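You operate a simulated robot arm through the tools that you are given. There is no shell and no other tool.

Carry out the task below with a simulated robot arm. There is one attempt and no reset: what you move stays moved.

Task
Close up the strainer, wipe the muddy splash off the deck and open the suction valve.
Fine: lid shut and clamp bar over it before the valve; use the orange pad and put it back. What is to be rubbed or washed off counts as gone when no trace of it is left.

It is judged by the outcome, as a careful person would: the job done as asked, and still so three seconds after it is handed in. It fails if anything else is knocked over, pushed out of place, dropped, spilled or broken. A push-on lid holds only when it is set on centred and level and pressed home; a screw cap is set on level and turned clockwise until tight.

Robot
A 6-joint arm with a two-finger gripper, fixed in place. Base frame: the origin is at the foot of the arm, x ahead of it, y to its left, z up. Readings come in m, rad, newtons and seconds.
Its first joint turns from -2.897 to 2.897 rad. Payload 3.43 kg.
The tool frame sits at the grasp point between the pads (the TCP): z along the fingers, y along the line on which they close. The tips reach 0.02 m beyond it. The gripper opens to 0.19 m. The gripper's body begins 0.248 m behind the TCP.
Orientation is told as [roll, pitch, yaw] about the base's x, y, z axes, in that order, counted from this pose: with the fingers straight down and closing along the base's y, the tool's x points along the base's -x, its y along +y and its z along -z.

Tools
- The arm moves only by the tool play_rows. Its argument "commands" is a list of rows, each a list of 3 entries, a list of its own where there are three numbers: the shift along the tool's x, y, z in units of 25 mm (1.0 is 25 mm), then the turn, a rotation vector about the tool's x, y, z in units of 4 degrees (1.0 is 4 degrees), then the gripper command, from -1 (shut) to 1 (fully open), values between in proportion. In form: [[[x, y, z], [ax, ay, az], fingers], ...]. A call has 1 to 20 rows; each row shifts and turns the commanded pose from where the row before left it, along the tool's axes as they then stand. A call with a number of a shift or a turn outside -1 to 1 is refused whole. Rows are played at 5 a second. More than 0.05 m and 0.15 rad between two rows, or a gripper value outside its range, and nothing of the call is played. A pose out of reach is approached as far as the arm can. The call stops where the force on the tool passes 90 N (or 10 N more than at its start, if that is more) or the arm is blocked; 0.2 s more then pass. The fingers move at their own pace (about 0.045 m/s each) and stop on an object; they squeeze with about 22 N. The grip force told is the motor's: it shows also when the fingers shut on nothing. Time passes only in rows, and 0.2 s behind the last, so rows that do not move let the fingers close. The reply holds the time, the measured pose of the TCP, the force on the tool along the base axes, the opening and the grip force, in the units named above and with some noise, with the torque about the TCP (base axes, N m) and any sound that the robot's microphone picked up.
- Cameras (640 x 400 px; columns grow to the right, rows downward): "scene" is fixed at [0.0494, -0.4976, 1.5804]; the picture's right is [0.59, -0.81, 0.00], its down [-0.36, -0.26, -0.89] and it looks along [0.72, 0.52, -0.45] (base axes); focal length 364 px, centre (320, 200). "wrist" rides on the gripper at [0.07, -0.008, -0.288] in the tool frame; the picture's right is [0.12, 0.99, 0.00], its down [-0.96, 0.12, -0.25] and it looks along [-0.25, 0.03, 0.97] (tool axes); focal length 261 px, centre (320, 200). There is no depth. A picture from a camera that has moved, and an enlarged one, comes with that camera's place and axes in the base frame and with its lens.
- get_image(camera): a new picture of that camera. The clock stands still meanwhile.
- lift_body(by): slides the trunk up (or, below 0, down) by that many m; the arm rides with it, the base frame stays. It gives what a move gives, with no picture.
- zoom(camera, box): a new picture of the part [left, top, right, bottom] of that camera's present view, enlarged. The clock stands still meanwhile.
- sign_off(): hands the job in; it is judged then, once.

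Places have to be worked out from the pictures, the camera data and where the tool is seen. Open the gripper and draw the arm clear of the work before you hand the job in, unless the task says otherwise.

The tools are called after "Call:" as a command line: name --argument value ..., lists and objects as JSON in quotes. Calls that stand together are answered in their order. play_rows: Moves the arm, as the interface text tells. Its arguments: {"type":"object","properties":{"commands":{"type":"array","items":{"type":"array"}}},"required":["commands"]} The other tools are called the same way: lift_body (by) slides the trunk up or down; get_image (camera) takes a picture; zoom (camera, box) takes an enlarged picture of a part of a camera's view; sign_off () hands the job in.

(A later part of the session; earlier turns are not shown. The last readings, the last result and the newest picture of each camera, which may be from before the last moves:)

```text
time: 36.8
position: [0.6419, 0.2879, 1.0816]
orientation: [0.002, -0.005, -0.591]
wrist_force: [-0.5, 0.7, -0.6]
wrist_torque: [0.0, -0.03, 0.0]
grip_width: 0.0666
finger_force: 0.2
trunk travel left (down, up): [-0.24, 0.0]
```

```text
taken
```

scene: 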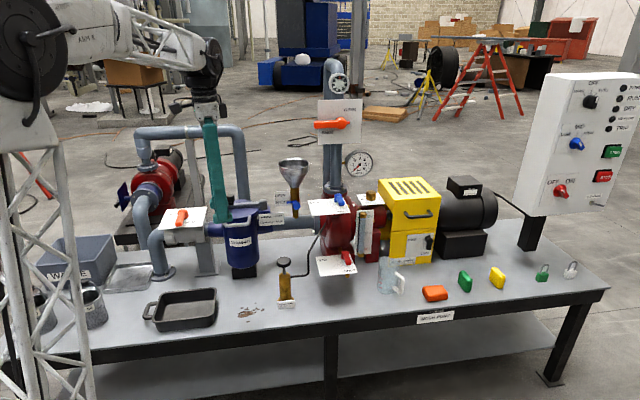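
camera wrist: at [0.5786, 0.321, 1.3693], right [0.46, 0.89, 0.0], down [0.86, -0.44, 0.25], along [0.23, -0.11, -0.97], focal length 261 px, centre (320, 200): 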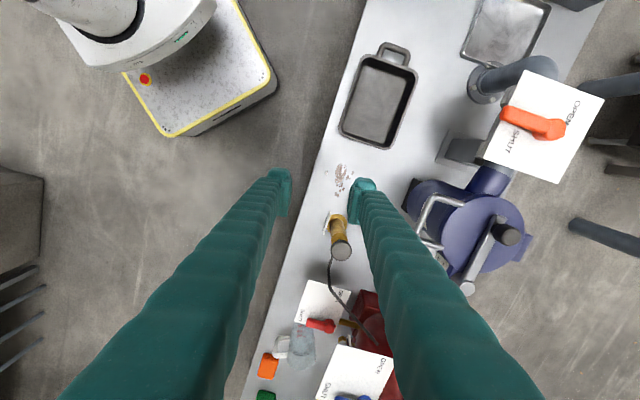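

I finish turning the tool to the table's direction. Then I lower the trunk to gain reach near the deck and tilt the tool toward the pads.

Call:
lift_body --by -0.2

Call:
play_rows --commands '[[[0, 0, 0], [0, 0, 1], -0.1], [[0, 0, 0], [0, 0, 1], -0.1], [[0, 0, 0], [0, 0, 0.5], -0.1], [[-1, 0, 0], [0, 0, 0], -0.1], [[-1, 0, 0], [0, 0, 0], -0.1], [[-1, 0, 0], [0, 0, 0], -0.1], [[-1, 0, 0], [0, 0, 0], -0.1], [[-1, 0, 0], [0, 0, 0], -0.1], [[-1, 0, 0], [0, 0, 0], -0.1], [[-1, 0, 0], [0, 0, 0], -0.1], [[-1, 0, 0], [0, 0, 0], -0.1], [[0, 0, 0], [0, -1, 0], -0.1], [[0, 0, 0], [0, -1, 0], -0.1], [[0, 0, 0], [0, -1, 0], -0.1], [[0, 0, 0], [0, -1, 0], -0.1], [[0, 0, 0], [0, -1, 0], -0.1], [[0, 0, 0], [0, -1, 0], -0.1]]'

Call:
get_image --camera "wrist"

Call:
get_image --camera "scene"

```text
time: 39.0
position: [0.6426, 0.2884, 0.8823]
orientation: [0.003, -0.006, -0.593]
wrist_force: [0.3, 0.4, 0.5]
wrist_torque: [-0.02, 0.01, 0.01]
grip_width: 0.0665
finger_force: 0.2
trunk travel left (down, up): [-0.04, 0.2]
```

```text
time: 42.6
position: [0.7866, 0.1498, 0.883]
orientation: [0.005, -0.423, -0.767]
wrist_force: [-0.1, -0.2, -0.3]
wrist_torque: [0.06, 0.03, 0.05]
grip_width: 0.0855
finger_force: 0.1
trunk travel left (down, up): [-0.04, 0.2]
```

```text
taken
camera wrist: at [0.6497, 0.2698, 1.116], right [0.61, 0.79, -0.05], down [0.64, -0.45, 0.62], along [0.47, -0.41, -0.78], focal length 261 px, centre (320, 200)
```

wrist: 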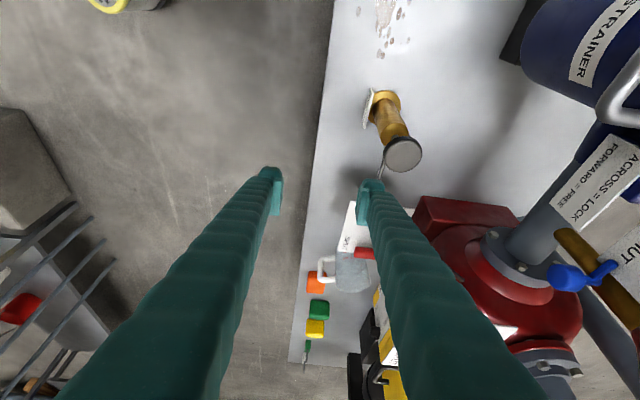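

```text
taken
```

scene: 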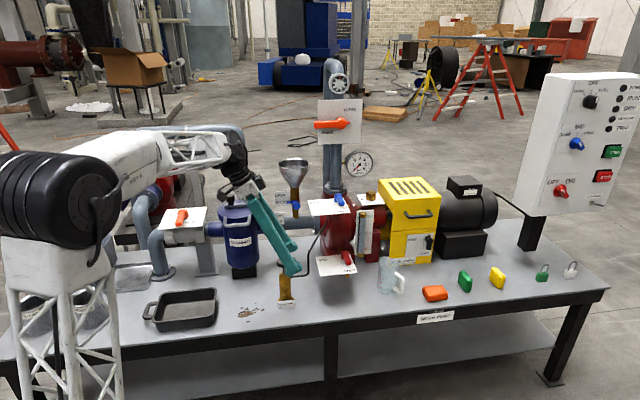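

The pads and the cup are now in view below the fingers. I zoom in to measure them.

Call:
zoom --camera "wrist" --box '[280, 190, 400, 370]'

Call:
zoom --camera "scene" --box '[360, 240, 480, 320]'

```text
2.22 times, centred on (340, 280) of wrist
camera zoom: at [0.6497, 0.2698, 1.116], right [0.61, 0.79, -0.05], down [0.64, -0.45, 0.62], along [0.47, -0.41, -0.78], focal length 579 px, centre (276, 22)
```

zoom: 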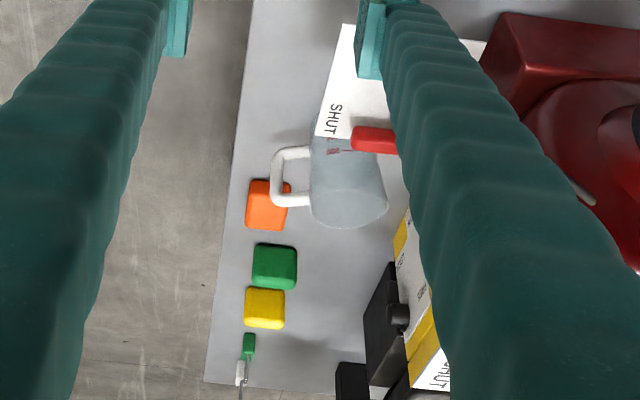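

```text
5.00 times, centred on (420, 280) of scene
camera zoom: at [0.0494, -0.4976, 1.5804], right [0.59, -0.81, 0.0], down [-0.36, -0.26, -0.89], along [0.72, 0.52, -0.45], focal length 1820 px, centre (-180, -200)
```

zoom: 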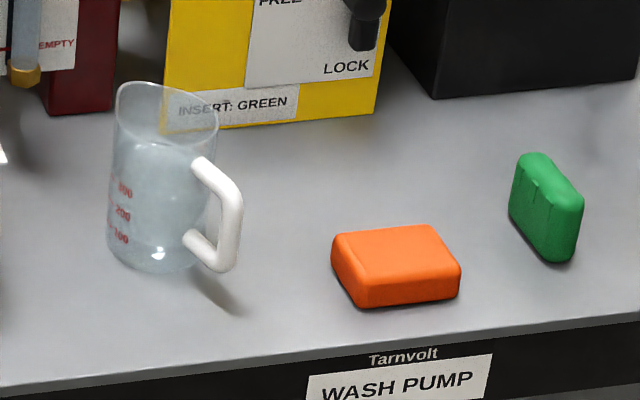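

The orange pad lies flat, about 85 × 65 × 30 mm, aligned with the table, centred near (1.205, -0.209). The cup stands beside the approach, with its rim at z≈0.745. I tilt to about 44° along the table and advance while still high.

Call:
play_rows --commands '[[[0, 0, 0], [0, -1, 0], -0.1], [[0, 0, 0], [0, -1, 0], -0.1], [[0, 0, 0], [0, -1, 0], -0.1], [[0, 0, 0], [0, -1, 0], -0.1], [[0, 0, 0], [0, -1, 0], -0.1], [[-0.817, 0.083, 0.98], [0, 0, 0], -0.1], [[-0.817, 0.083, 0.98], [0, 0, 0], -0.1], [[-0.817, 0.083, 0.98], [0, 0, 0], -0.1], [[-0.817, 0.083, 0.98], [0, 0, 0], -0.1], [[-0.817, 0.083, 0.98], [0, 0, 0], -0.1], [[-0.817, 0.083, 0.98], [0, 0, 0], -0.1], [[-0.817, 0.083, 0.98], [0, 0, 0], -0.1], [[-0.817, 0.083, 0.98], [0, 0, 0], -0.1], [[-0.817, 0.083, 0.98], [0, 0, 0], -0.1], [[-0.817, 0.083, 0.98], [0, 0, 0], -0.1], [[-0.817, 0.083, 0.98], [0, 0, 0], -0.1]]'

Call:
get_image --camera "wrist"

Call:
get_image --camera "scene"

```text
time: 46.0
position: [1.0554, -0.0759, 0.848]
orientation: [0.004, -0.772, -0.768]
wrist_force: [-0.1, 0.7, 1.2]
wrist_torque: [0.04, 0.02, 0.01]
grip_width: 0.0857
finger_force: 0.0
trunk travel left (down, up): [-0.04, 0.2]
```

```text
taken
camera wrist: at [0.8687, 0.0917, 1.0047], right [0.63, 0.78, -0.08], down [0.45, -0.28, 0.85], along [0.64, -0.57, -0.52], focal length 261 px, centre (320, 200)
```

wrist: 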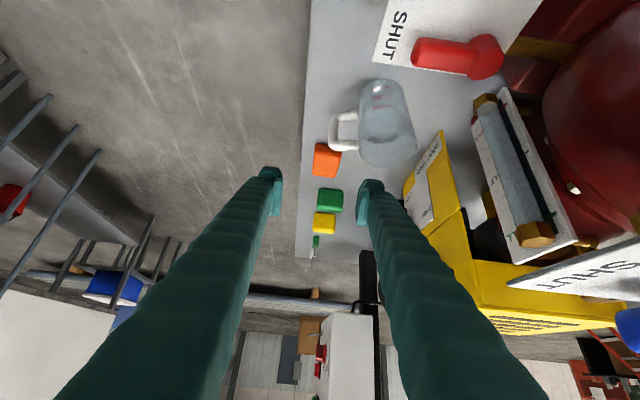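

```text
taken
```

scene: 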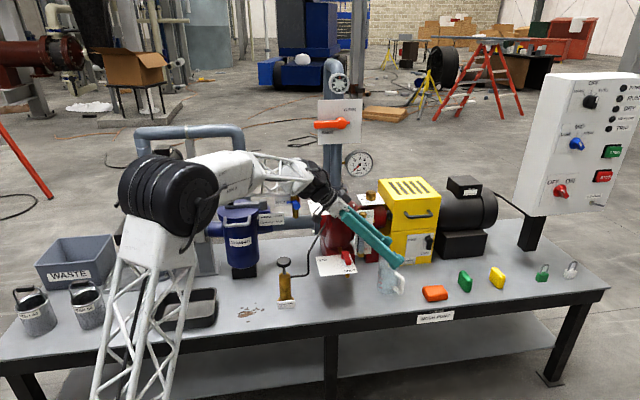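

No reach trouble at this tilt. I continue until the fingers are over the pad, still above the cup's rim height.

Call:
play_rows --commands '[[[-0.57, 0.0375, 0.888], [0, 0, 0], -0.1], [[-0.57, 0.0375, 0.888], [0, 0, 0], -0.1], [[-0.57, 0.0375, 0.888], [0, 0, 0], -0.1], [[-0.57, 0.0375, 0.888], [0, 0, 0], -0.1], [[-0.57, 0.0375, 0.888], [0, 0, 0], -0.1], [[-0.57, 0.0375, 0.888], [0, 0, 0], -0.1], [[-0.57, 0.0375, 0.888], [0, 0, 0], -0.1], [[-0.57, 0.0375, 0.888], [0, 0, 0], -0.1]]'

Call:
get_image --camera "wrist"

Call:
zoom --camera "scene" --box '[320, 180, 500, 310]'

```text
time: 47.8
position: [1.2092, -0.212, 0.7995]
orientation: [0.003, -0.774, -0.767]
wrist_force: [-0.6, -0.1, 1.2]
wrist_torque: [0.09, 0.03, 0.0]
grip_width: 0.0853
finger_force: 0.2
trunk travel left (down, up): [-0.04, 0.2]
```

```text
taken
camera wrist: at [1.0217, -0.0432, 0.9558], right [0.63, 0.78, -0.08], down [0.45, -0.28, 0.85], along [0.64, -0.57, -0.52], focal length 261 px, centre (320, 200)
```

wrist: 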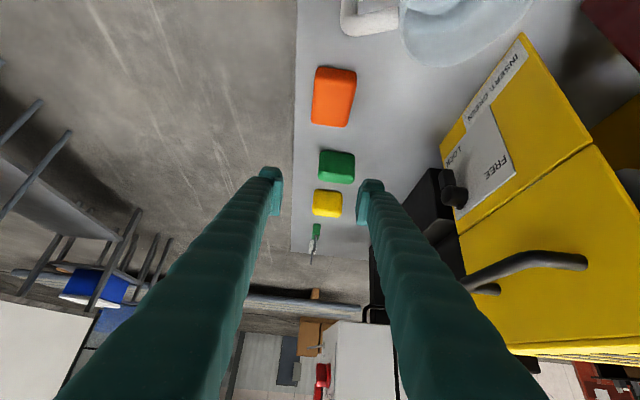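

```text
3.08 times, centred on (410, 245) of scene
camera zoom: at [0.0494, -0.4976, 1.5804], right [0.59, -0.81, 0.0], down [-0.36, -0.26, -0.89], along [0.72, 0.52, -0.45], focal length 1120 px, centre (43, 62)
```

zoom: 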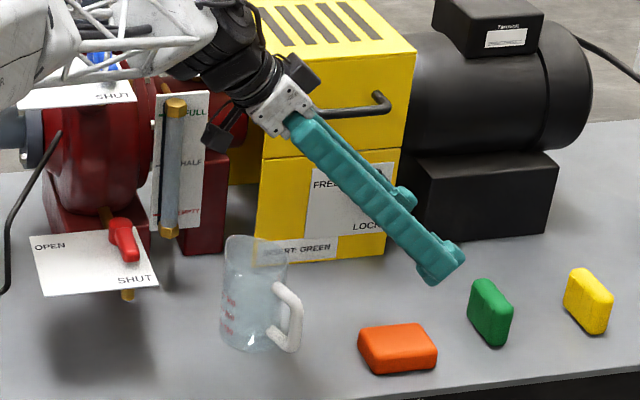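

The pad centre checks out at about (s 1.013, w 0.687) in table axes. For more clearance over the cup I try a slightly steeper tool, shifted a little further along the pad and opened a bit wider.

Call:
play_rows --commands '[[[0, 0, 0], [0, 1, 0], 0.0], [[0, 0, 0], [0, 1, 0], 0.0], [[-0.4, 0.12, 0.28], [0, 0, 0], 0.0], [[0.5, 0, 0.7], [0, 0, 0], 0.0], [[0.5, 0, 0.7], [0, 0, 0], 0.0]]'

Call:
get_image --camera "wrist"

```text
time: 49.0
position: [1.2171, -0.2186, 0.7568]
orientation: [0.005, -0.634, -0.768]
wrist_force: [-0.7, -0.1, 1.0]
wrist_torque: [-0.03, 0.02, 0.0]
grip_width: 0.0952
finger_force: 0.1
trunk travel left (down, up): [-0.04, 0.2]
```

```text
taken
camera wrist: at [1.0492, -0.0672, 0.9467], right [0.62, 0.78, -0.07], down [0.53, -0.35, 0.77], along [0.58, -0.51, -0.64], focal length 261 px, centre (320, 200)
```

wrist: 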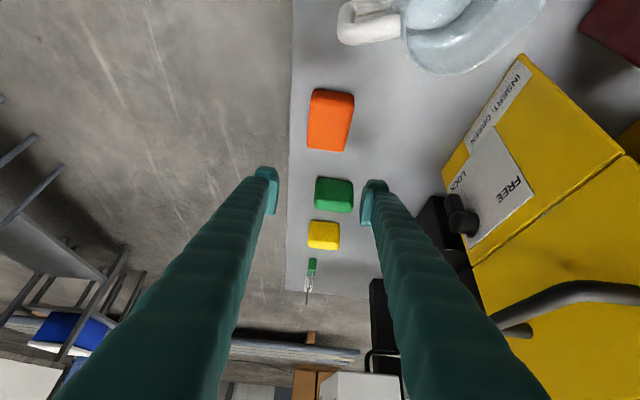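

Reachable, with clearance. The wrist view puts the pad at about w 0.690, s 1.010. I lower to just above it with a small sideways correction.

Call:
play_rows --commands '[[[0.69, 0.06, 0.857], [0, 0, 0], 0.0], [[0.69, 0.06, 0.857], [0, 0, 0], 0.0], [[0.69, 0.06, 0.857], [0, 0, 0], 0.0], [[0.69, 0.06, 0.857], [0, 0, 0], 0.0]]'

Call:
get_image --camera "wrist"

Call:
zoom --camera "scene" --box '[340, 210, 480, 320]'

```text
time: 50.0
position: [1.2177, -0.2116, 0.6466]
orientation: [0.004, -0.634, -0.766]
wrist_force: [0.0, 0.1, 0.4]
wrist_torque: [0.04, 0.06, 0.03]
grip_width: 0.0953
finger_force: 0.1
trunk travel left (down, up): [-0.04, 0.2]
```

```text
taken
camera wrist: at [1.0486, -0.06, 0.8375], right [0.62, 0.78, -0.07], down [0.53, -0.35, 0.77], along [0.58, -0.51, -0.64], focal length 261 px, centre (320, 200)
```

wrist: 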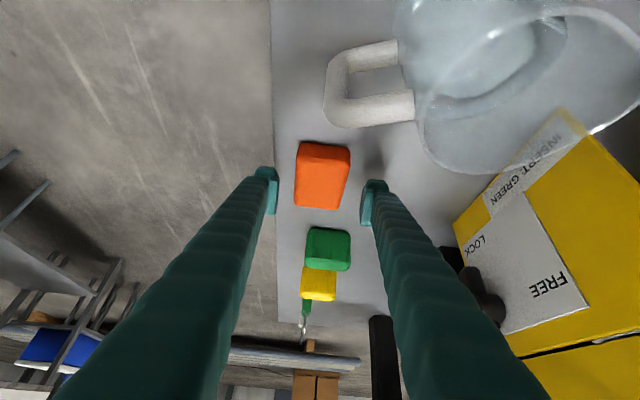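

```text
3.64 times, centred on (410, 265) of scene
camera zoom: at [0.0494, -0.4976, 1.5804], right [0.59, -0.81, 0.0], down [-0.36, -0.26, -0.89], along [0.72, 0.52, -0.45], focal length 1323 px, centre (-7, -36)
```

zoom: 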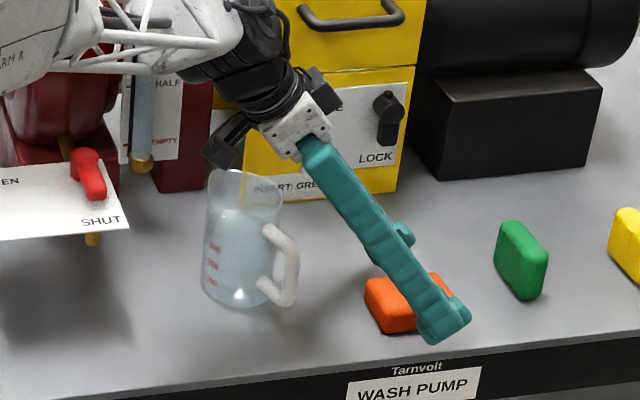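

Fingers straddle the pad evenly. I lower about 1 cm more and close.

Call:
play_rows --commands '[[[0.47, 0.02, 0.1], [0, 0, 0], 0.0], [[0, 0, 0], [0, 0, 0], 0.0]]'

Call:
zoom --camera "scene" --box '[390, 260, 460, 310]'

```text
time: 50.6
position: [1.212, -0.2058, 0.6383]
orientation: [0.005, -0.633, -0.768]
wrist_force: [0.1, 0.0, -0.7]
wrist_torque: [-0.04, -0.02, -0.02]
grip_width: 0.0951
finger_force: 0.1
trunk travel left (down, up): [-0.04, 0.2]
```

```text
8.00 times, centred on (425, 285) of scene
camera zoom: at [0.0494, -0.4976, 1.5804], right [0.59, -0.81, 0.0], down [-0.36, -0.26, -0.89], along [0.72, 0.52, -0.45], focal length 2911 px, centre (-520, -480)
```

zoom: 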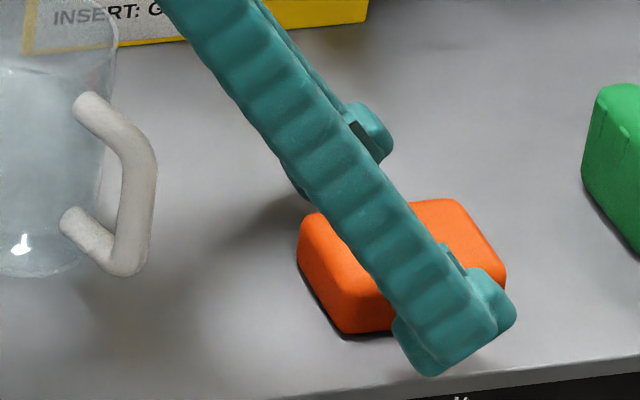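

No contact yet. I feel for the deck in small steps.

Call:
play_rows --commands '[[[0.071, 0, 0.097], [0, 0, 0], 0.0], [[0.071, 0, 0.097], [0, 0, 0], 0.0], [[0, 0, 0], [0, 0, 0], 0.0]]'

```text
time: 51.4
position: [1.2132, -0.2054, 0.6325]
orientation: [0.004, -0.633, -0.767]
wrist_force: [-0.8, -0.4, -0.5]
wrist_torque: [-0.01, 0.02, 0.0]
grip_width: 0.095
finger_force: 0.0
trunk travel left (down, up): [-0.04, 0.2]
```

Call:
play_rows --commands '[[[0.071, 0, 0.097], [0, 0, 0], 0.0], [[0, 0, 0], [0, 0, 0], 0.0]]'

Call:
zoom --camera "scene" --box '[390, 260, 460, 310]'

Call:
get_image --camera "wrist"

```text
time: 52.0
position: [1.2122, -0.2068, 0.6284]
orientation: [0.003, -0.635, -0.767]
wrist_force: [1.1, -0.9, -0.3]
wrist_torque: [-0.02, 0.03, 0.02]
grip_width: 0.0951
finger_force: 0.0
trunk travel left (down, up): [-0.04, 0.2]
```

```text
8.00 times, centred on (425, 285) of scene
camera zoom: at [0.0494, -0.4976, 1.5804], right [0.59, -0.81, 0.0], down [-0.36, -0.26, -0.89], along [0.72, 0.52, -0.45], focal length 2911 px, centre (-520, -480)
```

zoom: 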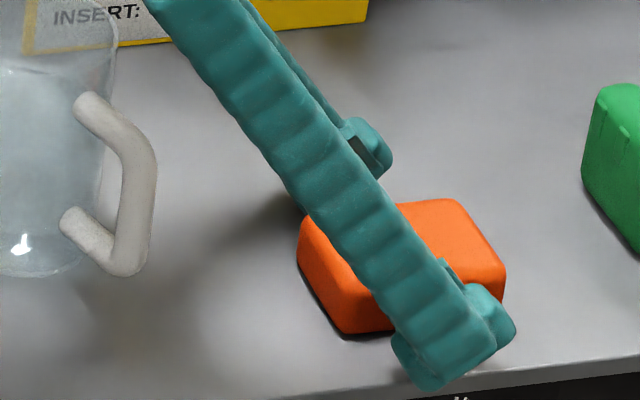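

```text
taken
camera wrist: at [1.0446, -0.0552, 0.8184], right [0.62, 0.78, -0.07], down [0.53, -0.35, 0.77], along [0.58, -0.51, -0.64], focal length 261 px, centre (320, 200)
```

wrist: 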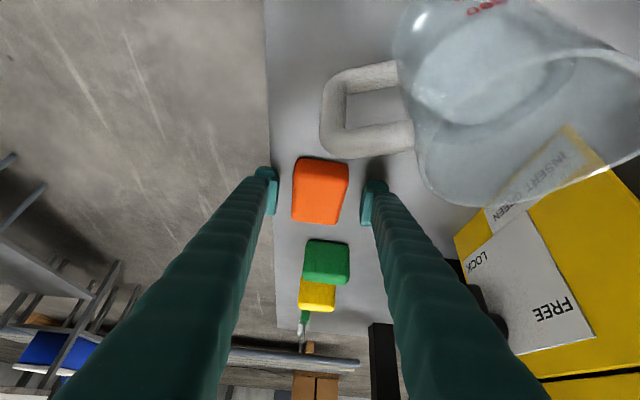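

Call:
play_rows --commands '[[[0.071, 0, 0.097], [0, 0, 0], 0.0], [[0, 0, 0], [0, 0, 0], 0.0], [[0.071, 0, 0.097], [0, 0, 0], 0.0], [[0, 0, 0], [0, 0, 0], 0.0]]'

```text
time: 53.0
position: [1.2151, -0.205, 0.6234]
orientation: [0.003, -0.633, -0.769]
wrist_force: [-0.2, 0.7, 11.6]
wrist_torque: [-0.45, 0.54, -0.03]
grip_width: 0.0957
finger_force: 1.0
trunk travel left (down, up): [-0.04, 0.2]
```

Deck contact comes at TCP z≈0.624, so the deck is at about 0.595. I back off 5 mm and close on the pad.

Call:
play_rows --commands '[[[-0.14, 0, -0.19], [0, 0, 0], 0.0], [[0, 0, 0], [0, 0, 0], -0.5], [[0, 0, 0], [0, 0, 0], -1], [[0, 0, 0], [0, 0, 0], -1], [[0, 0, 0], [0, 0, 0], -1], [[0, 0, 0], [0, 0, 0], -1]]'

Call:
zoom --camera "scene" --box '[390, 260, 460, 310]'

Call:
get_image --camera "wrist"

```text
time: 54.4
position: [1.2146, -0.2057, 0.6264]
orientation: [0.003, -0.633, -0.769]
wrist_force: [-1.2, -0.1, 0.3]
wrist_torque: [0.02, 0.01, -0.01]
grip_width: 0.0587
finger_force: 22.5
trunk travel left (down, up): [-0.04, 0.2]
```

```text
8.00 times, centred on (425, 285) of scene
camera zoom: at [0.0494, -0.4976, 1.5804], right [0.59, -0.81, 0.0], down [-0.36, -0.26, -0.89], along [0.72, 0.52, -0.45], focal length 2911 px, centre (-520, -480)
```

zoom: 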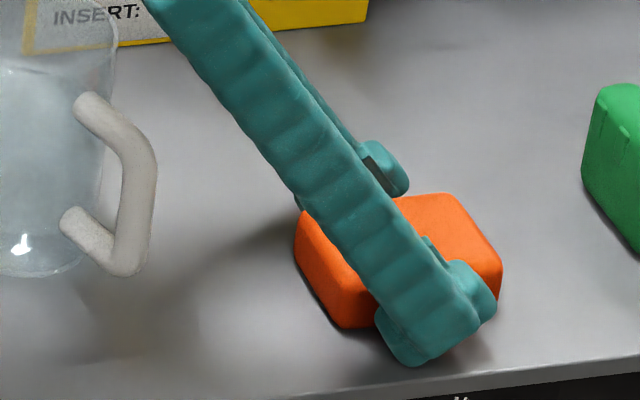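

```text
taken
camera wrist: at [1.0454, -0.0542, 0.8179], right [0.62, 0.78, -0.07], down [0.53, -0.35, 0.77], along [0.58, -0.51, -0.64], focal length 261 px, centre (320, 200)
```

wrist: 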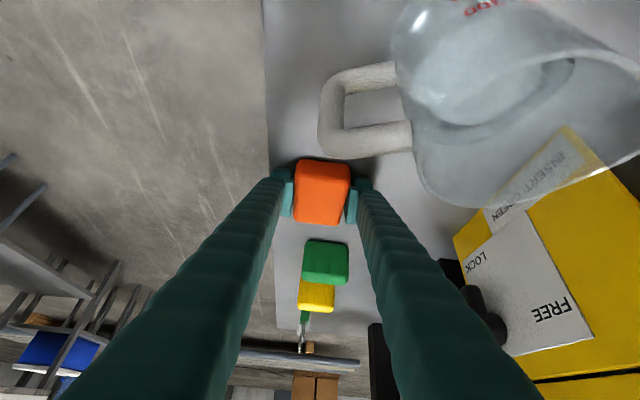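

The pad is held (width 0.0587), and its placing pose is TCP (1.2146, -0.2057, 0.626). I lift it straight up.

Call:
play_rows --commands '[[[-0.3, 0, -0.4], [0, 0, 0], -1], [[-0.3, 0, -0.4], [0, 0, 0], -1], [[-0.6, 0, -0.81], [0, 0, 0], -1], [[-0.6, 0, -0.81], [0, 0, 0], -1], [[-0.6, 0, -0.81], [0, 0, 0], -1], [[-0.6, 0, -0.81], [0, 0, 0], -1], [[-0.6, 0, -0.81], [0, 0, 0], -1], [[-0.6, 0, -0.81], [0, 0, 0], -1]]'

Call:
get_image --camera "wrist"

Call:
get_image --camera "scene"

```text
time: 56.2
position: [1.2151, -0.2064, 0.8041]
orientation: [0.004, -0.632, -0.768]
wrist_force: [0.0, 0.0, -1.4]
wrist_torque: [-0.02, 0.0, 0.0]
grip_width: 0.0
finger_force: 21.6
trunk travel left (down, up): [-0.04, 0.2]
```

```text
taken
camera wrist: at [1.0459, -0.0552, 0.9951], right [0.62, 0.78, -0.07], down [0.53, -0.35, 0.77], along [0.58, -0.51, -0.64], focal length 261 px, centre (320, 200)
```

wrist: 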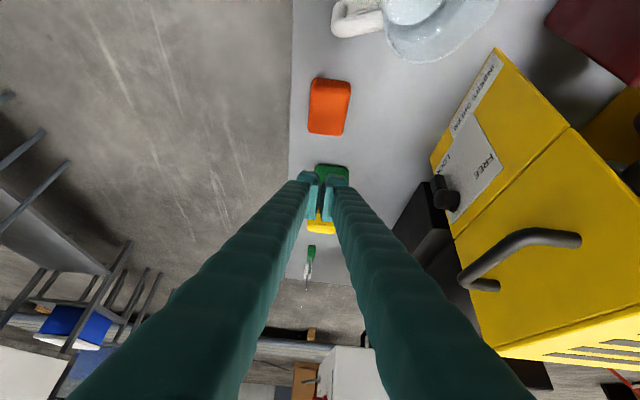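

```text
taken
```

scene: 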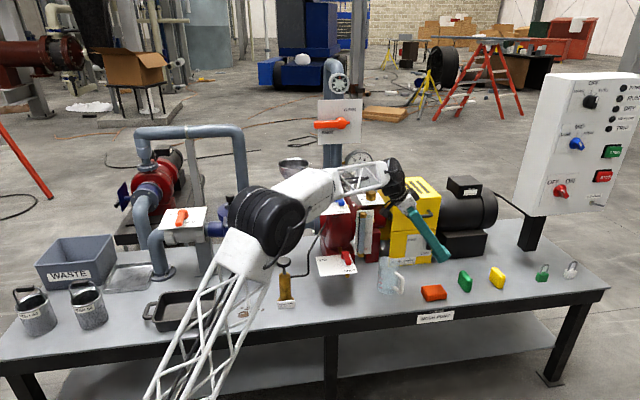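

The pad slipped out and still lies on the deck. I look at where it is now.

Call:
zoom --camera "scene" --box '[390, 260, 460, 310]'

Call:
zoom --camera "wrist" --box '[270, 60, 390, 240]'

Call:
zoom --camera "scene" --box '[370, 190, 480, 270]'

```text
8.00 times, centred on (425, 285) of scene
camera zoom: at [0.0494, -0.4976, 1.5804], right [0.59, -0.81, 0.0], down [-0.36, -0.26, -0.89], along [0.72, 0.52, -0.45], focal length 2911 px, centre (-520, -480)
```

zoom: 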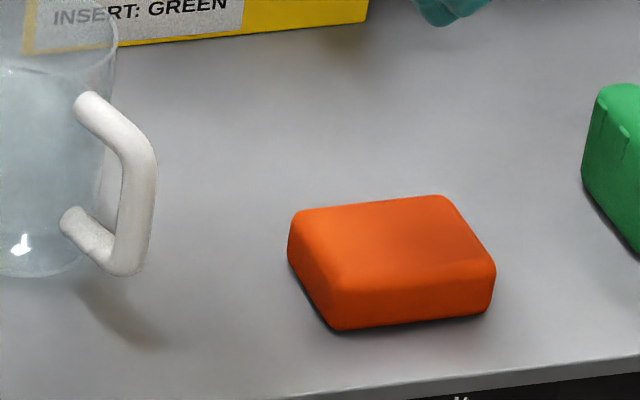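

```text
2.22 times, centred on (330, 150) of wrist
camera zoom: at [1.0459, -0.0552, 0.9951], right [0.62, 0.78, -0.07], down [0.53, -0.35, 0.77], along [0.58, -0.51, -0.64], focal length 579 px, centre (298, 311)
```

zoom: 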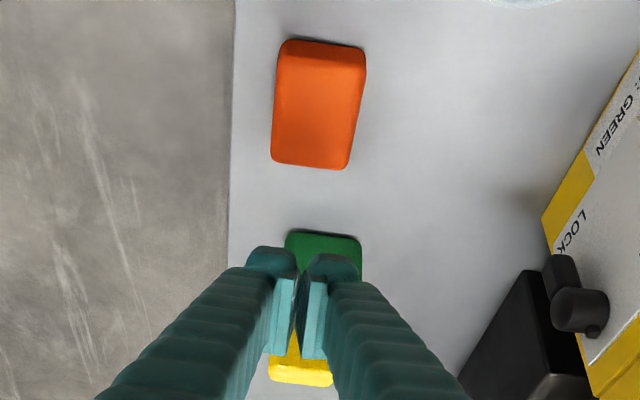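

```text
5.00 times, centred on (425, 230) of scene
camera zoom: at [0.0494, -0.4976, 1.5804], right [0.59, -0.81, 0.0], down [-0.36, -0.26, -0.89], along [0.72, 0.52, -0.45], focal length 1820 px, centre (-205, 50)
```

zoom: 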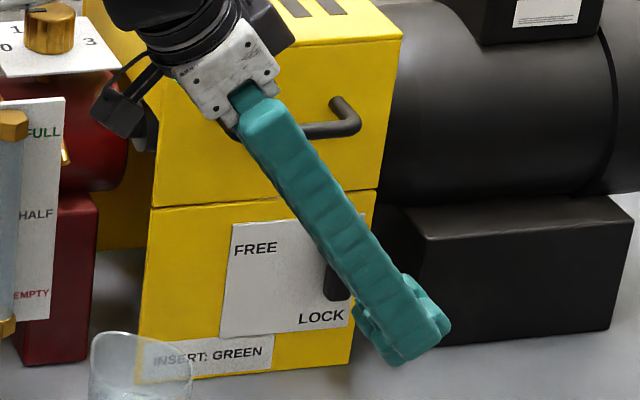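

Only the slanted tip corners had hold of the pad. A steeper tool would overlap it better, so I test how upright the tool can be and still reach here.

Call:
play_rows --commands '[[[0, 0, 0], [0, 1, 0], 0.0], [[0, 0, 0], [0, 1, 0], 0.0], [[0, 0, 0], [0, 1, 0], 0.0], [[0.4, 0, 0.9], [0, 0, 0], 0.0], [[0.4, 0, 0.9], [0, 0, 0], 0.0], [[0.4, 0, 0.9], [0, 0, 0], 0.0], [[0, 0, 0], [0, 0, 0], 0.0]]'

Call:
get_image --camera "wrist"

```text
time: 57.8
position: [1.2148, -0.2066, 0.7302]
orientation: [0.003, -0.424, -0.768]
wrist_force: [0.1, 0.2, -0.1]
wrist_torque: [-0.02, -0.01, -0.01]
grip_width: 0.095
finger_force: 0.1
trunk travel left (down, up): [-0.04, 0.2]
```

```text
taken
camera wrist: at [1.0777, -0.0864, 0.9629], right [0.61, 0.79, -0.05], down [0.64, -0.46, 0.62], along [0.47, -0.41, -0.78], focal length 261 px, centre (320, 200)
```

wrist: 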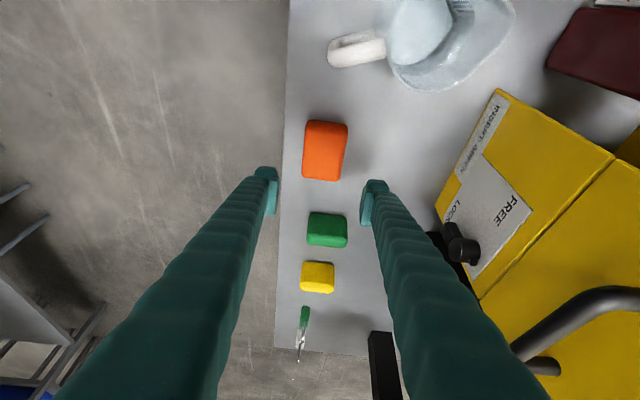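

Still reachable at 24°. I try more upright still.

Call:
play_rows --commands '[[[0, 0, 0], [0, 1, 0], 0.0], [[0, 0, 0], [0, 1, 0], 0.0], [[0, 0, 0], [0, 1, 0], 0.0], [[0, 0, 0], [0, 0, 0], 0.0]]'

```text
time: 58.8
position: [1.2139, -0.2065, 0.7292]
orientation: [0.0, -0.212, -0.764]
wrist_force: [0.1, 1.0, -0.4]
wrist_torque: [0.03, -0.02, 0.01]
grip_width: 0.095
finger_force: 0.0
trunk travel left (down, up): [-0.04, 0.2]
```

Call:
play_rows --commands '[[[0, 0, 0], [0, 1, 0], 0.0], [[0, 0, 0], [0, 1, 0], 0.0], [[0, 0, 0], [0, 1, 0], 0.0], [[0, 0, 0], [0, 0, 0], 0.0]]'

Call:
get_image --camera "wrist"

Call:
get_image --camera "scene"

```text
time: 59.8
position: [1.1758, -0.1997, 0.7148]
orientation: [0.002, -0.004, -0.765]
wrist_force: [-0.4, -0.2, 0.3]
wrist_torque: [0.01, 0.0, -0.05]
grip_width: 0.095
finger_force: 0.1
out of reach, approached as far as the arm can: row 2, 3
trunk travel left (down, up): [-0.04, 0.2]
```

```text
taken
camera wrist: at [1.1192, -0.1562, 1.003], right [0.6, 0.8, 0.0], down [0.77, -0.58, 0.25], along [0.2, -0.15, -0.97], focal length 261 px, centre (320, 200)
```

wrist: 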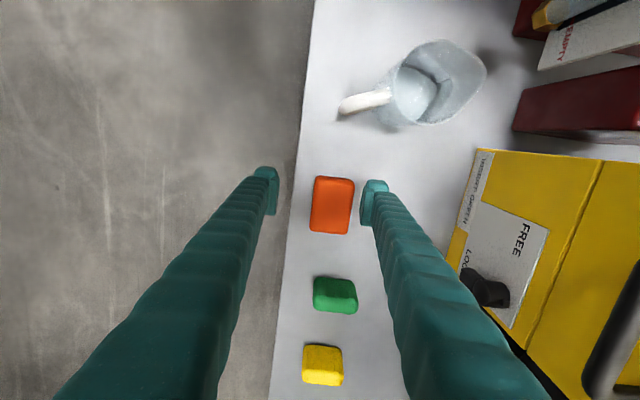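

```text
taken
```

scene: 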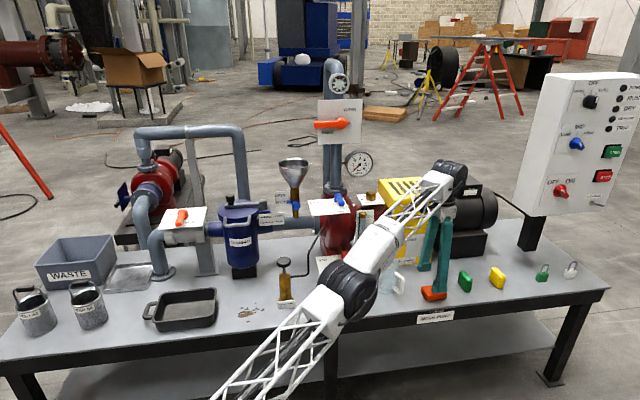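

Fully vertical falls about 4 cm short, so I go back to an 8° tilt. The pad now measures at (1.214, -0.205), aligned with the table.

Call:
play_rows --commands '[[[0, 0, 0], [0, -1, 0], 0.0], [[0, 0, 0], [0, -1, 0], 0.0], [[0, 0, 0], [0, 0, 0], 0.0]]'

```text
time: 60.6
position: [1.1754, -0.1989, 0.7166]
orientation: [0.004, -0.144, -0.767]
wrist_force: [0.8, -0.3, 1.1]
wrist_torque: [0.01, -0.02, 0.01]
grip_width: 0.0951
finger_force: 0.1
trunk travel left (down, up): [-0.04, 0.2]
```

Call:
play_rows --commands '[[[-0.57, 0.44, 0.08], [0, 0, 0], 0.0], [[-0.57, 0.44, 0.08], [0, 0, 0], 0.0], [[0.128, 0, 0.884], [0, 0, 0], 0.0], [[0.128, 0, 0.884], [0, 0, 0], 0.0], [[0.1, 0, 0.7], [0, 0, 0], 0.0], [[0, 0, 0], [0, 0, 0], 0.0]]'

Call:
get_image --camera "wrist"

Call:
zoom --camera "scene" --box '[370, 240, 480, 320]'

```text
time: 62.0
position: [1.2121, -0.204, 0.6538]
orientation: [0.001, -0.144, -0.767]
wrist_force: [0.2, 0.1, -0.7]
wrist_torque: [-0.02, 0.03, 0.02]
grip_width: 0.0951
finger_force: 0.1
trunk travel left (down, up): [-0.04, 0.2]
```

```text
taken
camera wrist: at [1.1271, -0.1325, 0.9278], right [0.6, 0.8, -0.01], down [0.74, -0.55, 0.38], along [0.3, -0.24, -0.92], focal length 261 px, centre (320, 200)
```

wrist: 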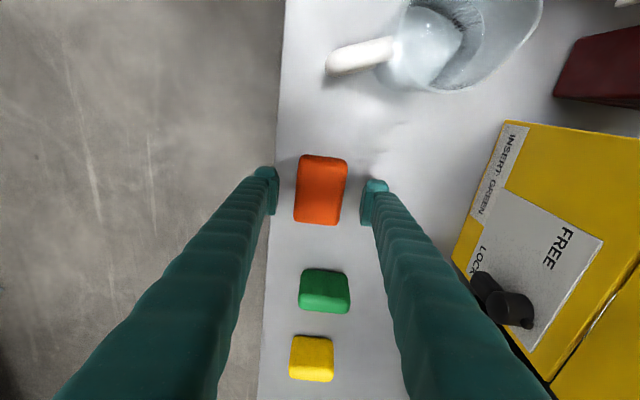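

```text
5.00 times, centred on (425, 280) of scene
camera zoom: at [0.0494, -0.4976, 1.5804], right [0.59, -0.81, 0.0], down [-0.36, -0.26, -0.89], along [0.72, 0.52, -0.45], focal length 1820 px, centre (-205, -200)
```

zoom: 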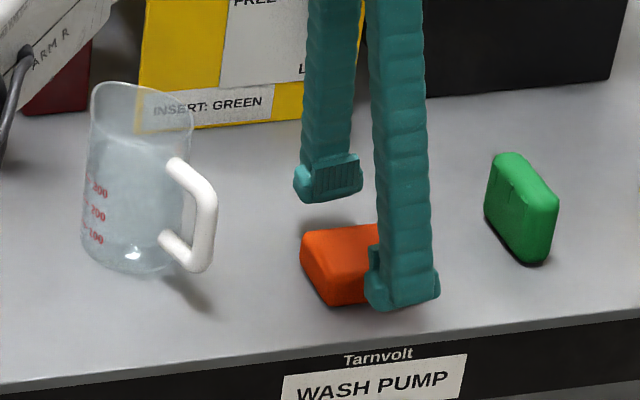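

The ribbed pads now face the pad's long sides squarely. I lower to just above the deck and close.

Call:
play_rows --commands '[[[0.095, 0, 0.66], [0, 0, 0], 0.0], [[0.095, 0, 0.62], [0, 0, 0], 0.0], [[0, 0, 0], [0, 0, 0], 0.0]]'

```text
time: 62.8
position: [1.2104, -0.2027, 0.6213]
orientation: [0.004, -0.146, -0.766]
wrist_force: [-0.1, 0.0, 0.5]
wrist_torque: [-0.03, 0.0, 0.02]
grip_width: 0.0947
finger_force: 0.0
trunk travel left (down, up): [-0.04, 0.2]
```

Call:
play_rows --commands '[[[0, 0, 0], [0, 0, 0], -0.4], [[0, 0, 0], [0, 0, 0], -1], [[0, 0, 0], [0, 0, 0], -1], [[0, 0, 0], [0, 0, 0], -1], [[0, 0, 0], [0, 0, 0], -1]]'

Call:
get_image --camera "wrist"

Call:
zoom --camera "scene" --box '[370, 240, 480, 320]'

```text
time: 64.0
position: [1.2109, -0.2021, 0.6211]
orientation: [0.003, -0.144, -0.767]
wrist_force: [-1.5, -3.1, 4.2]
wrist_torque: [-0.2, 0.1, -0.01]
grip_width: 0.0584
finger_force: 21.7
trunk travel left (down, up): [-0.04, 0.2]
```

```text
taken
camera wrist: at [1.1255, -0.132, 0.896], right [0.6, 0.8, -0.01], down [0.74, -0.55, 0.38], along [0.3, -0.24, -0.92], focal length 261 px, centre (320, 200)
```

wrist: 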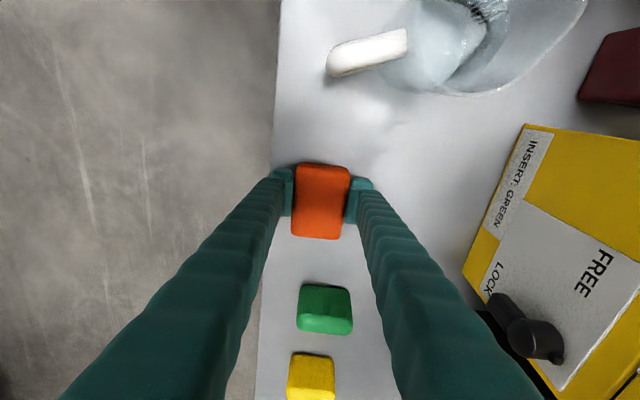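

```text
5.00 times, centred on (425, 280) of scene
camera zoom: at [0.0494, -0.4976, 1.5804], right [0.59, -0.81, 0.0], down [-0.36, -0.26, -0.89], along [0.72, 0.52, -0.45], focal length 1820 px, centre (-205, -200)
```

zoom: 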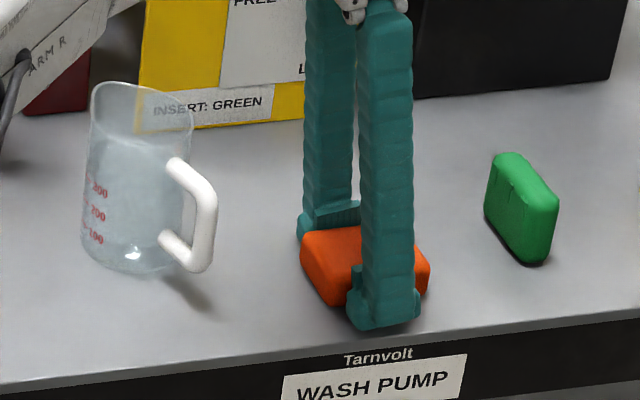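

Call:
play_rows --commands '[[[-0.03, 0, -0.2], [0, 0, 0], -1], [[-0.03, 0, -0.2], [0, 0, 0], -1], [[-0.06, 0, -0.4], [0, 0, 0], -1], [[0, 0, 0], [0, 0, 0], -1]]'

Call:
zoom --camera "scene" --box '[370, 240, 480, 320]'

```text
time: 65.0
position: [1.2119, -0.2024, 0.6415]
orientation: [0.001, -0.144, -0.768]
wrist_force: [1.2, -0.5, -0.8]
wrist_torque: [0.02, -0.02, 0.01]
grip_width: 0.0588
finger_force: 21.8
trunk travel left (down, up): [-0.04, 0.2]
```

```text
5.00 times, centred on (425, 280) of scene
camera zoom: at [0.0494, -0.4976, 1.5804], right [0.59, -0.81, 0.0], down [-0.36, -0.26, -0.89], along [0.72, 0.52, -0.45], focal length 1820 px, centre (-205, -200)
```

zoom: 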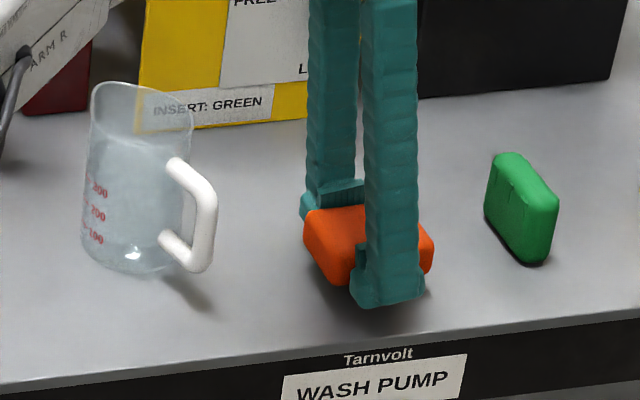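

The pad is held. I raise it well above the cup.

Call:
play_rows --commands '[[[-0.1, 0, -0.7], [0, 0, 0], -1], [[-0.1, 0, -0.7], [0, 0, 0], -1], [[-0.1, 0, -0.7], [0, 0, 0], -1], [[-0.1, 0, -0.7], [0, 0, 0], -1], [[-0.1, 0, -0.7], [0, 0, 0], -1], [[-0.1, 0, -0.7], [0, 0, 0], -1], [[-0.1, 0, -0.7], [0, 0, 0], -1], [[-0.1, 0, -0.7], [0, 0, 0], -1]]'

Call:
get_image --camera "wrist"

Call:
get_image --camera "scene"

```text
time: 66.8
position: [1.1972, -0.2015, 0.7779]
orientation: [0.003, -0.145, -0.767]
wrist_force: [0.5, -0.1, -0.6]
wrist_torque: [-0.04, 0.06, 0.0]
grip_width: 0.0585
finger_force: 22.0
out of reach, approached as far as the arm can: row 7, 8
trunk travel left (down, up): [-0.04, 0.2]
```

```text
taken
camera wrist: at [1.112, -0.1296, 1.0521], right [0.6, 0.8, -0.01], down [0.74, -0.55, 0.38], along [0.3, -0.24, -0.92], focal length 261 px, centre (320, 200)
```

wrist: 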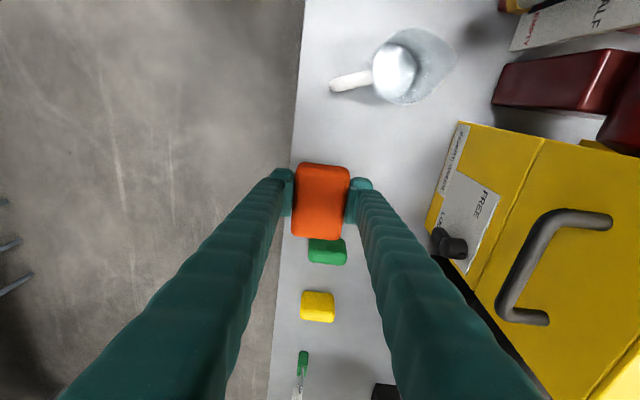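

```text
taken
```

scene: 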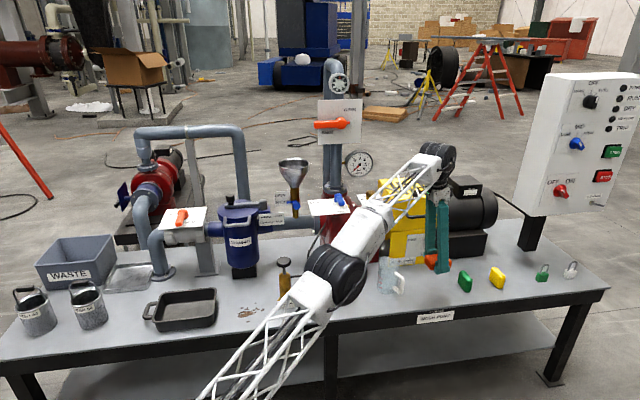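

The pad is held firmly at z 0.78. I shift it toward the front edge, clear of the cup, and travel left along the table.

Call:
play_rows --commands '[[[0, -0.7, 0], [0, 0, 0], -1], [[0, -0.7, 0], [0, 0, 0], -1], [[0, -0.7, 0], [0, 0, 0], -1], [[0.8, 0, -0.15], [0, 0, 0], -1], [[0.8, 0, -0.15], [0, 0, 0], -1], [[0.8, 0, -0.15], [0, 0, 0], -1], [[0.8, 0, -0.15], [0, 0, 0], -1], [[0.8, 0, -0.15], [0, 0, 0], -1], [[0.8, 0, -0.15], [0, 0, 0], -1], [[0.8, 0, -0.15], [0, 0, 0], -1], [[0.8, 0, -0.15], [0, 0, 0], -1], [[0.8, 0, -0.15], [0, 0, 0], -1], [[0.8, 0, -0.15], [0, 0, 0], -1], [[0.8, 0, -0.15], [0, 0, 0], -1], [[0.8, 0, -0.15], [0, 0, 0], -1]]'

Call:
get_image --camera "scene"

```text
time: 70.0
position: [0.9865, -0.0701, 0.7845]
orientation: [0.005, -0.145, -0.767]
wrist_force: [0.6, -0.1, -1.5]
wrist_torque: [0.02, 0.04, 0.0]
grip_width: 0.0589
finger_force: 22.0
trunk travel left (down, up): [-0.04, 0.2]
```

```text
taken
```

scene: 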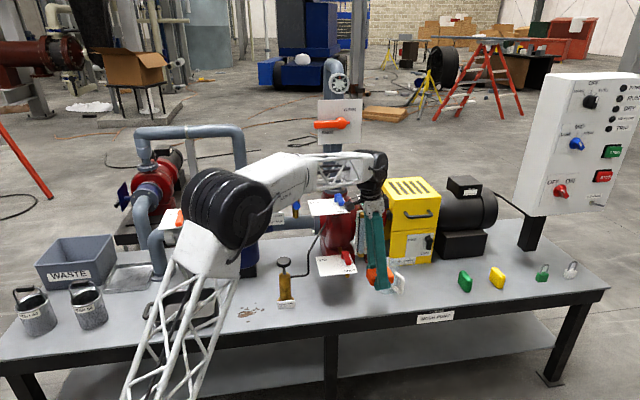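

Call:
play_rows --commands '[[[0.95, 0, -0.16], [0, 0, 0], -1], [[0.95, 0, -0.16], [0, 0, 0], -1], [[0.95, 0, -0.16], [0, 0, 0], -1], [[0.95, 0, -0.16], [0, 0, 0], -1], [[0.95, 0, -0.16], [0, 0, 0], -1], [[0.95, 0, -0.16], [0, 0, 0], -1], [[0.95, 0, -0.16], [0, 0, 0], -1], [[0.95, 0, -0.16], [0, 0, 0], -1], [[0.95, 0, -0.16], [0, 0, 0], -1], [[0.95, 0, -0.16], [0, 0, 0], -1], [[0.95, 0, -0.16], [0, 0, 0], -1], [[0.95, 0, -0.16], [0, 0, 0], -1], [[0.95, 0, -0.16], [0, 0, 0], -1], [[0.95, 0, -0.16], [0, 0, 0], -1], [[0.95, 0, -0.16], [0, 0, 0], -1], [[0.95, 0, -0.16], [0, 0, 0], -1], [[0.95, 0, -0.16], [0, 0, 0], -1], [[0.95, 0, -0.16], [0, 0, 0], -1]]'

Call:
get_image --camera "wrist"

Call:
get_image --camera "scene"

```text
time: 73.8
position: [0.672, 0.2312, 0.7968]
orientation: [0.003, -0.145, -0.766]
wrist_force: [-0.4, 0.5, -0.1]
wrist_torque: [0.04, 0.01, -0.02]
grip_width: 0.0587
finger_force: 22.6
trunk travel left (down, up): [-0.04, 0.2]
```

```text
taken
camera wrist: at [0.5865, 0.3013, 1.0715], right [0.6, 0.8, -0.02], down [0.74, -0.55, 0.38], along [0.3, -0.24, -0.92], focal length 261 px, centre (320, 200)
```

wrist: 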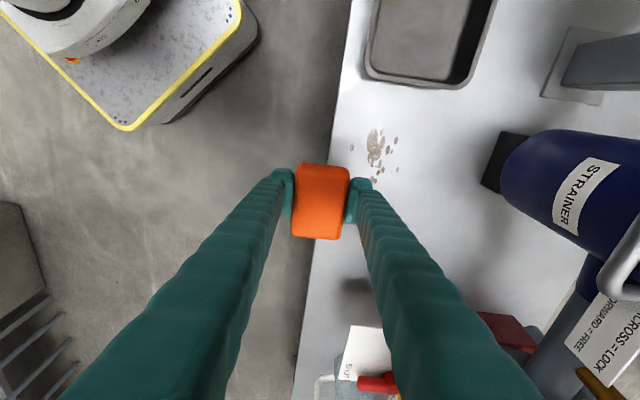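

```text
taken
```

scene: 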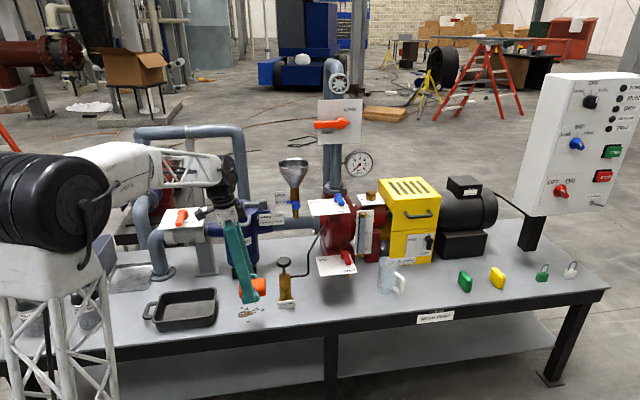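

The splash is in view just ahead of the pad. I zoom in to map all its spots.

Call:
zoom --camera "wrist" --box '[330, 110, 430, 200]'

Call:
zoom --camera "scene" --box '[220, 280, 300, 340]'

```text
4.44 times, centred on (380, 155) of wrist
camera zoom: at [0.5865, 0.3013, 1.0715], right [0.6, 0.8, -0.02], down [0.74, -0.55, 0.38], along [0.3, -0.24, -0.92], focal length 1158 px, centre (53, 400)
```

zoom: 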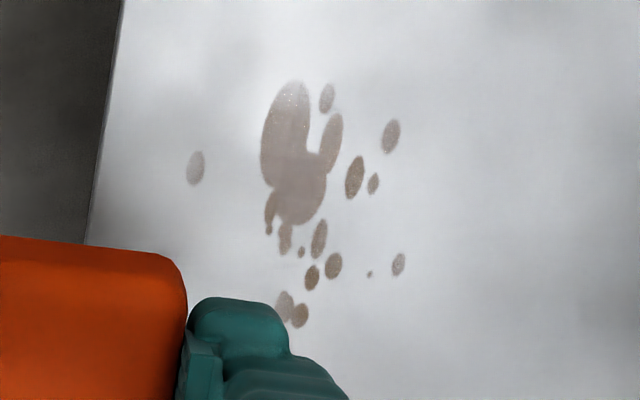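

```text
6.67 times, centred on (260, 310) of scene
camera zoom: at [0.0494, -0.4976, 1.5804], right [0.59, -0.81, 0.0], down [-0.36, -0.26, -0.89], along [0.72, 0.52, -0.45], focal length 2426 px, centre (720, -533)
```

zoom: 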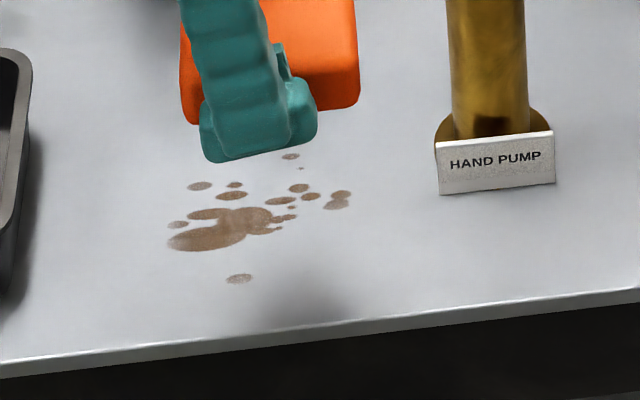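

Mapped in table axes, the splash covers s 0.258–0.372, w 0.68–0.787; the hand-pump tag starts at s≈0.41. I'll wipe in two passes so the gripper stays clear of the strainer bail and the pump. First I lower toward the near side.

Call:
play_rows --commands '[[[0.129, 0.453, 0.891], [0, 0, 0], -1], [[0.129, 0.453, 0.891], [0, 0, 0], -1], [[0.129, 0.453, 0.891], [0, 0, 0], -1], [[0.129, 0.453, 0.891], [0, 0, 0], -1], [[0.129, 0.453, 0.891], [0, 0, 0], -1], [[0.129, 0.453, 0.891], [0, 0, 0], -1], [[0, 0, 0], [0, 0, 0], -1]]'

Call:
zoom --camera "scene" --box '[200, 230, 320, 340]'

Call:
get_image --camera "wrist"

```text
time: 75.4
position: [0.7191, 0.2795, 0.661]
orientation: [0.003, -0.144, -0.767]
wrist_force: [-0.6, -0.1, 0.2]
wrist_torque: [0.01, -0.02, -0.01]
grip_width: 0.0586
finger_force: 22.4
trunk travel left (down, up): [-0.04, 0.2]
```

```text
3.64 times, centred on (260, 285) of scene
camera zoom: at [0.0494, -0.4976, 1.5804], right [0.59, -0.81, 0.0], down [-0.36, -0.26, -0.89], along [0.72, 0.52, -0.45], focal length 1323 px, centre (538, -109)
```

zoom: 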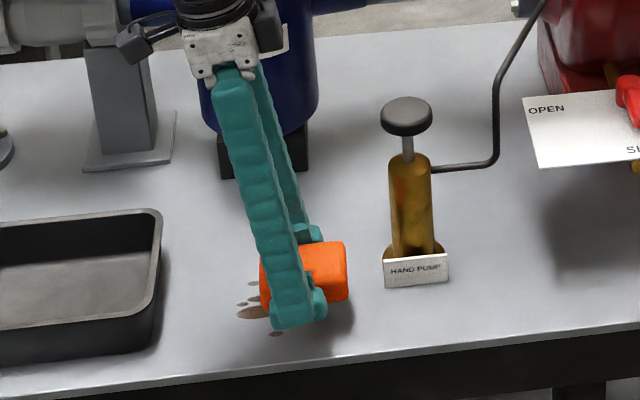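

```text
taken
camera wrist: at [0.6344, 0.3504, 0.9356], right [0.6, 0.8, -0.01], down [0.74, -0.55, 0.38], along [0.3, -0.24, -0.92], focal length 261 px, centre (320, 200)
```

wrist: 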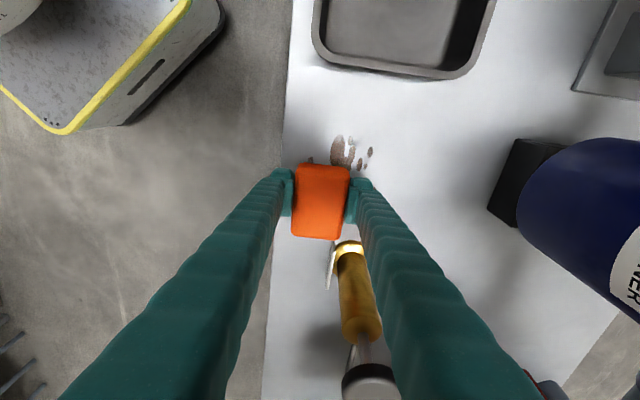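

I lower the pad onto the deck and read the force.

Call:
play_rows --commands '[[[0.11, 0, 0.76], [0, 0, 0], -1], [[0.1, 0, 0.74], [0, 0, 0], -1], [[0.014, 0, 0.1], [0, 0, 0], -1], [[0, 0, 0], [0, 0, 0], -1]]'

```text
time: 76.4
position: [0.7209, 0.2792, 0.6196]
orientation: [0.003, -0.144, -0.767]
wrist_force: [-0.9, -2.4, 8.2]
wrist_torque: [-0.28, 0.22, 0.04]
grip_width: 0.0588
finger_force: 22.1
trunk travel left (down, up): [-0.04, 0.2]
```

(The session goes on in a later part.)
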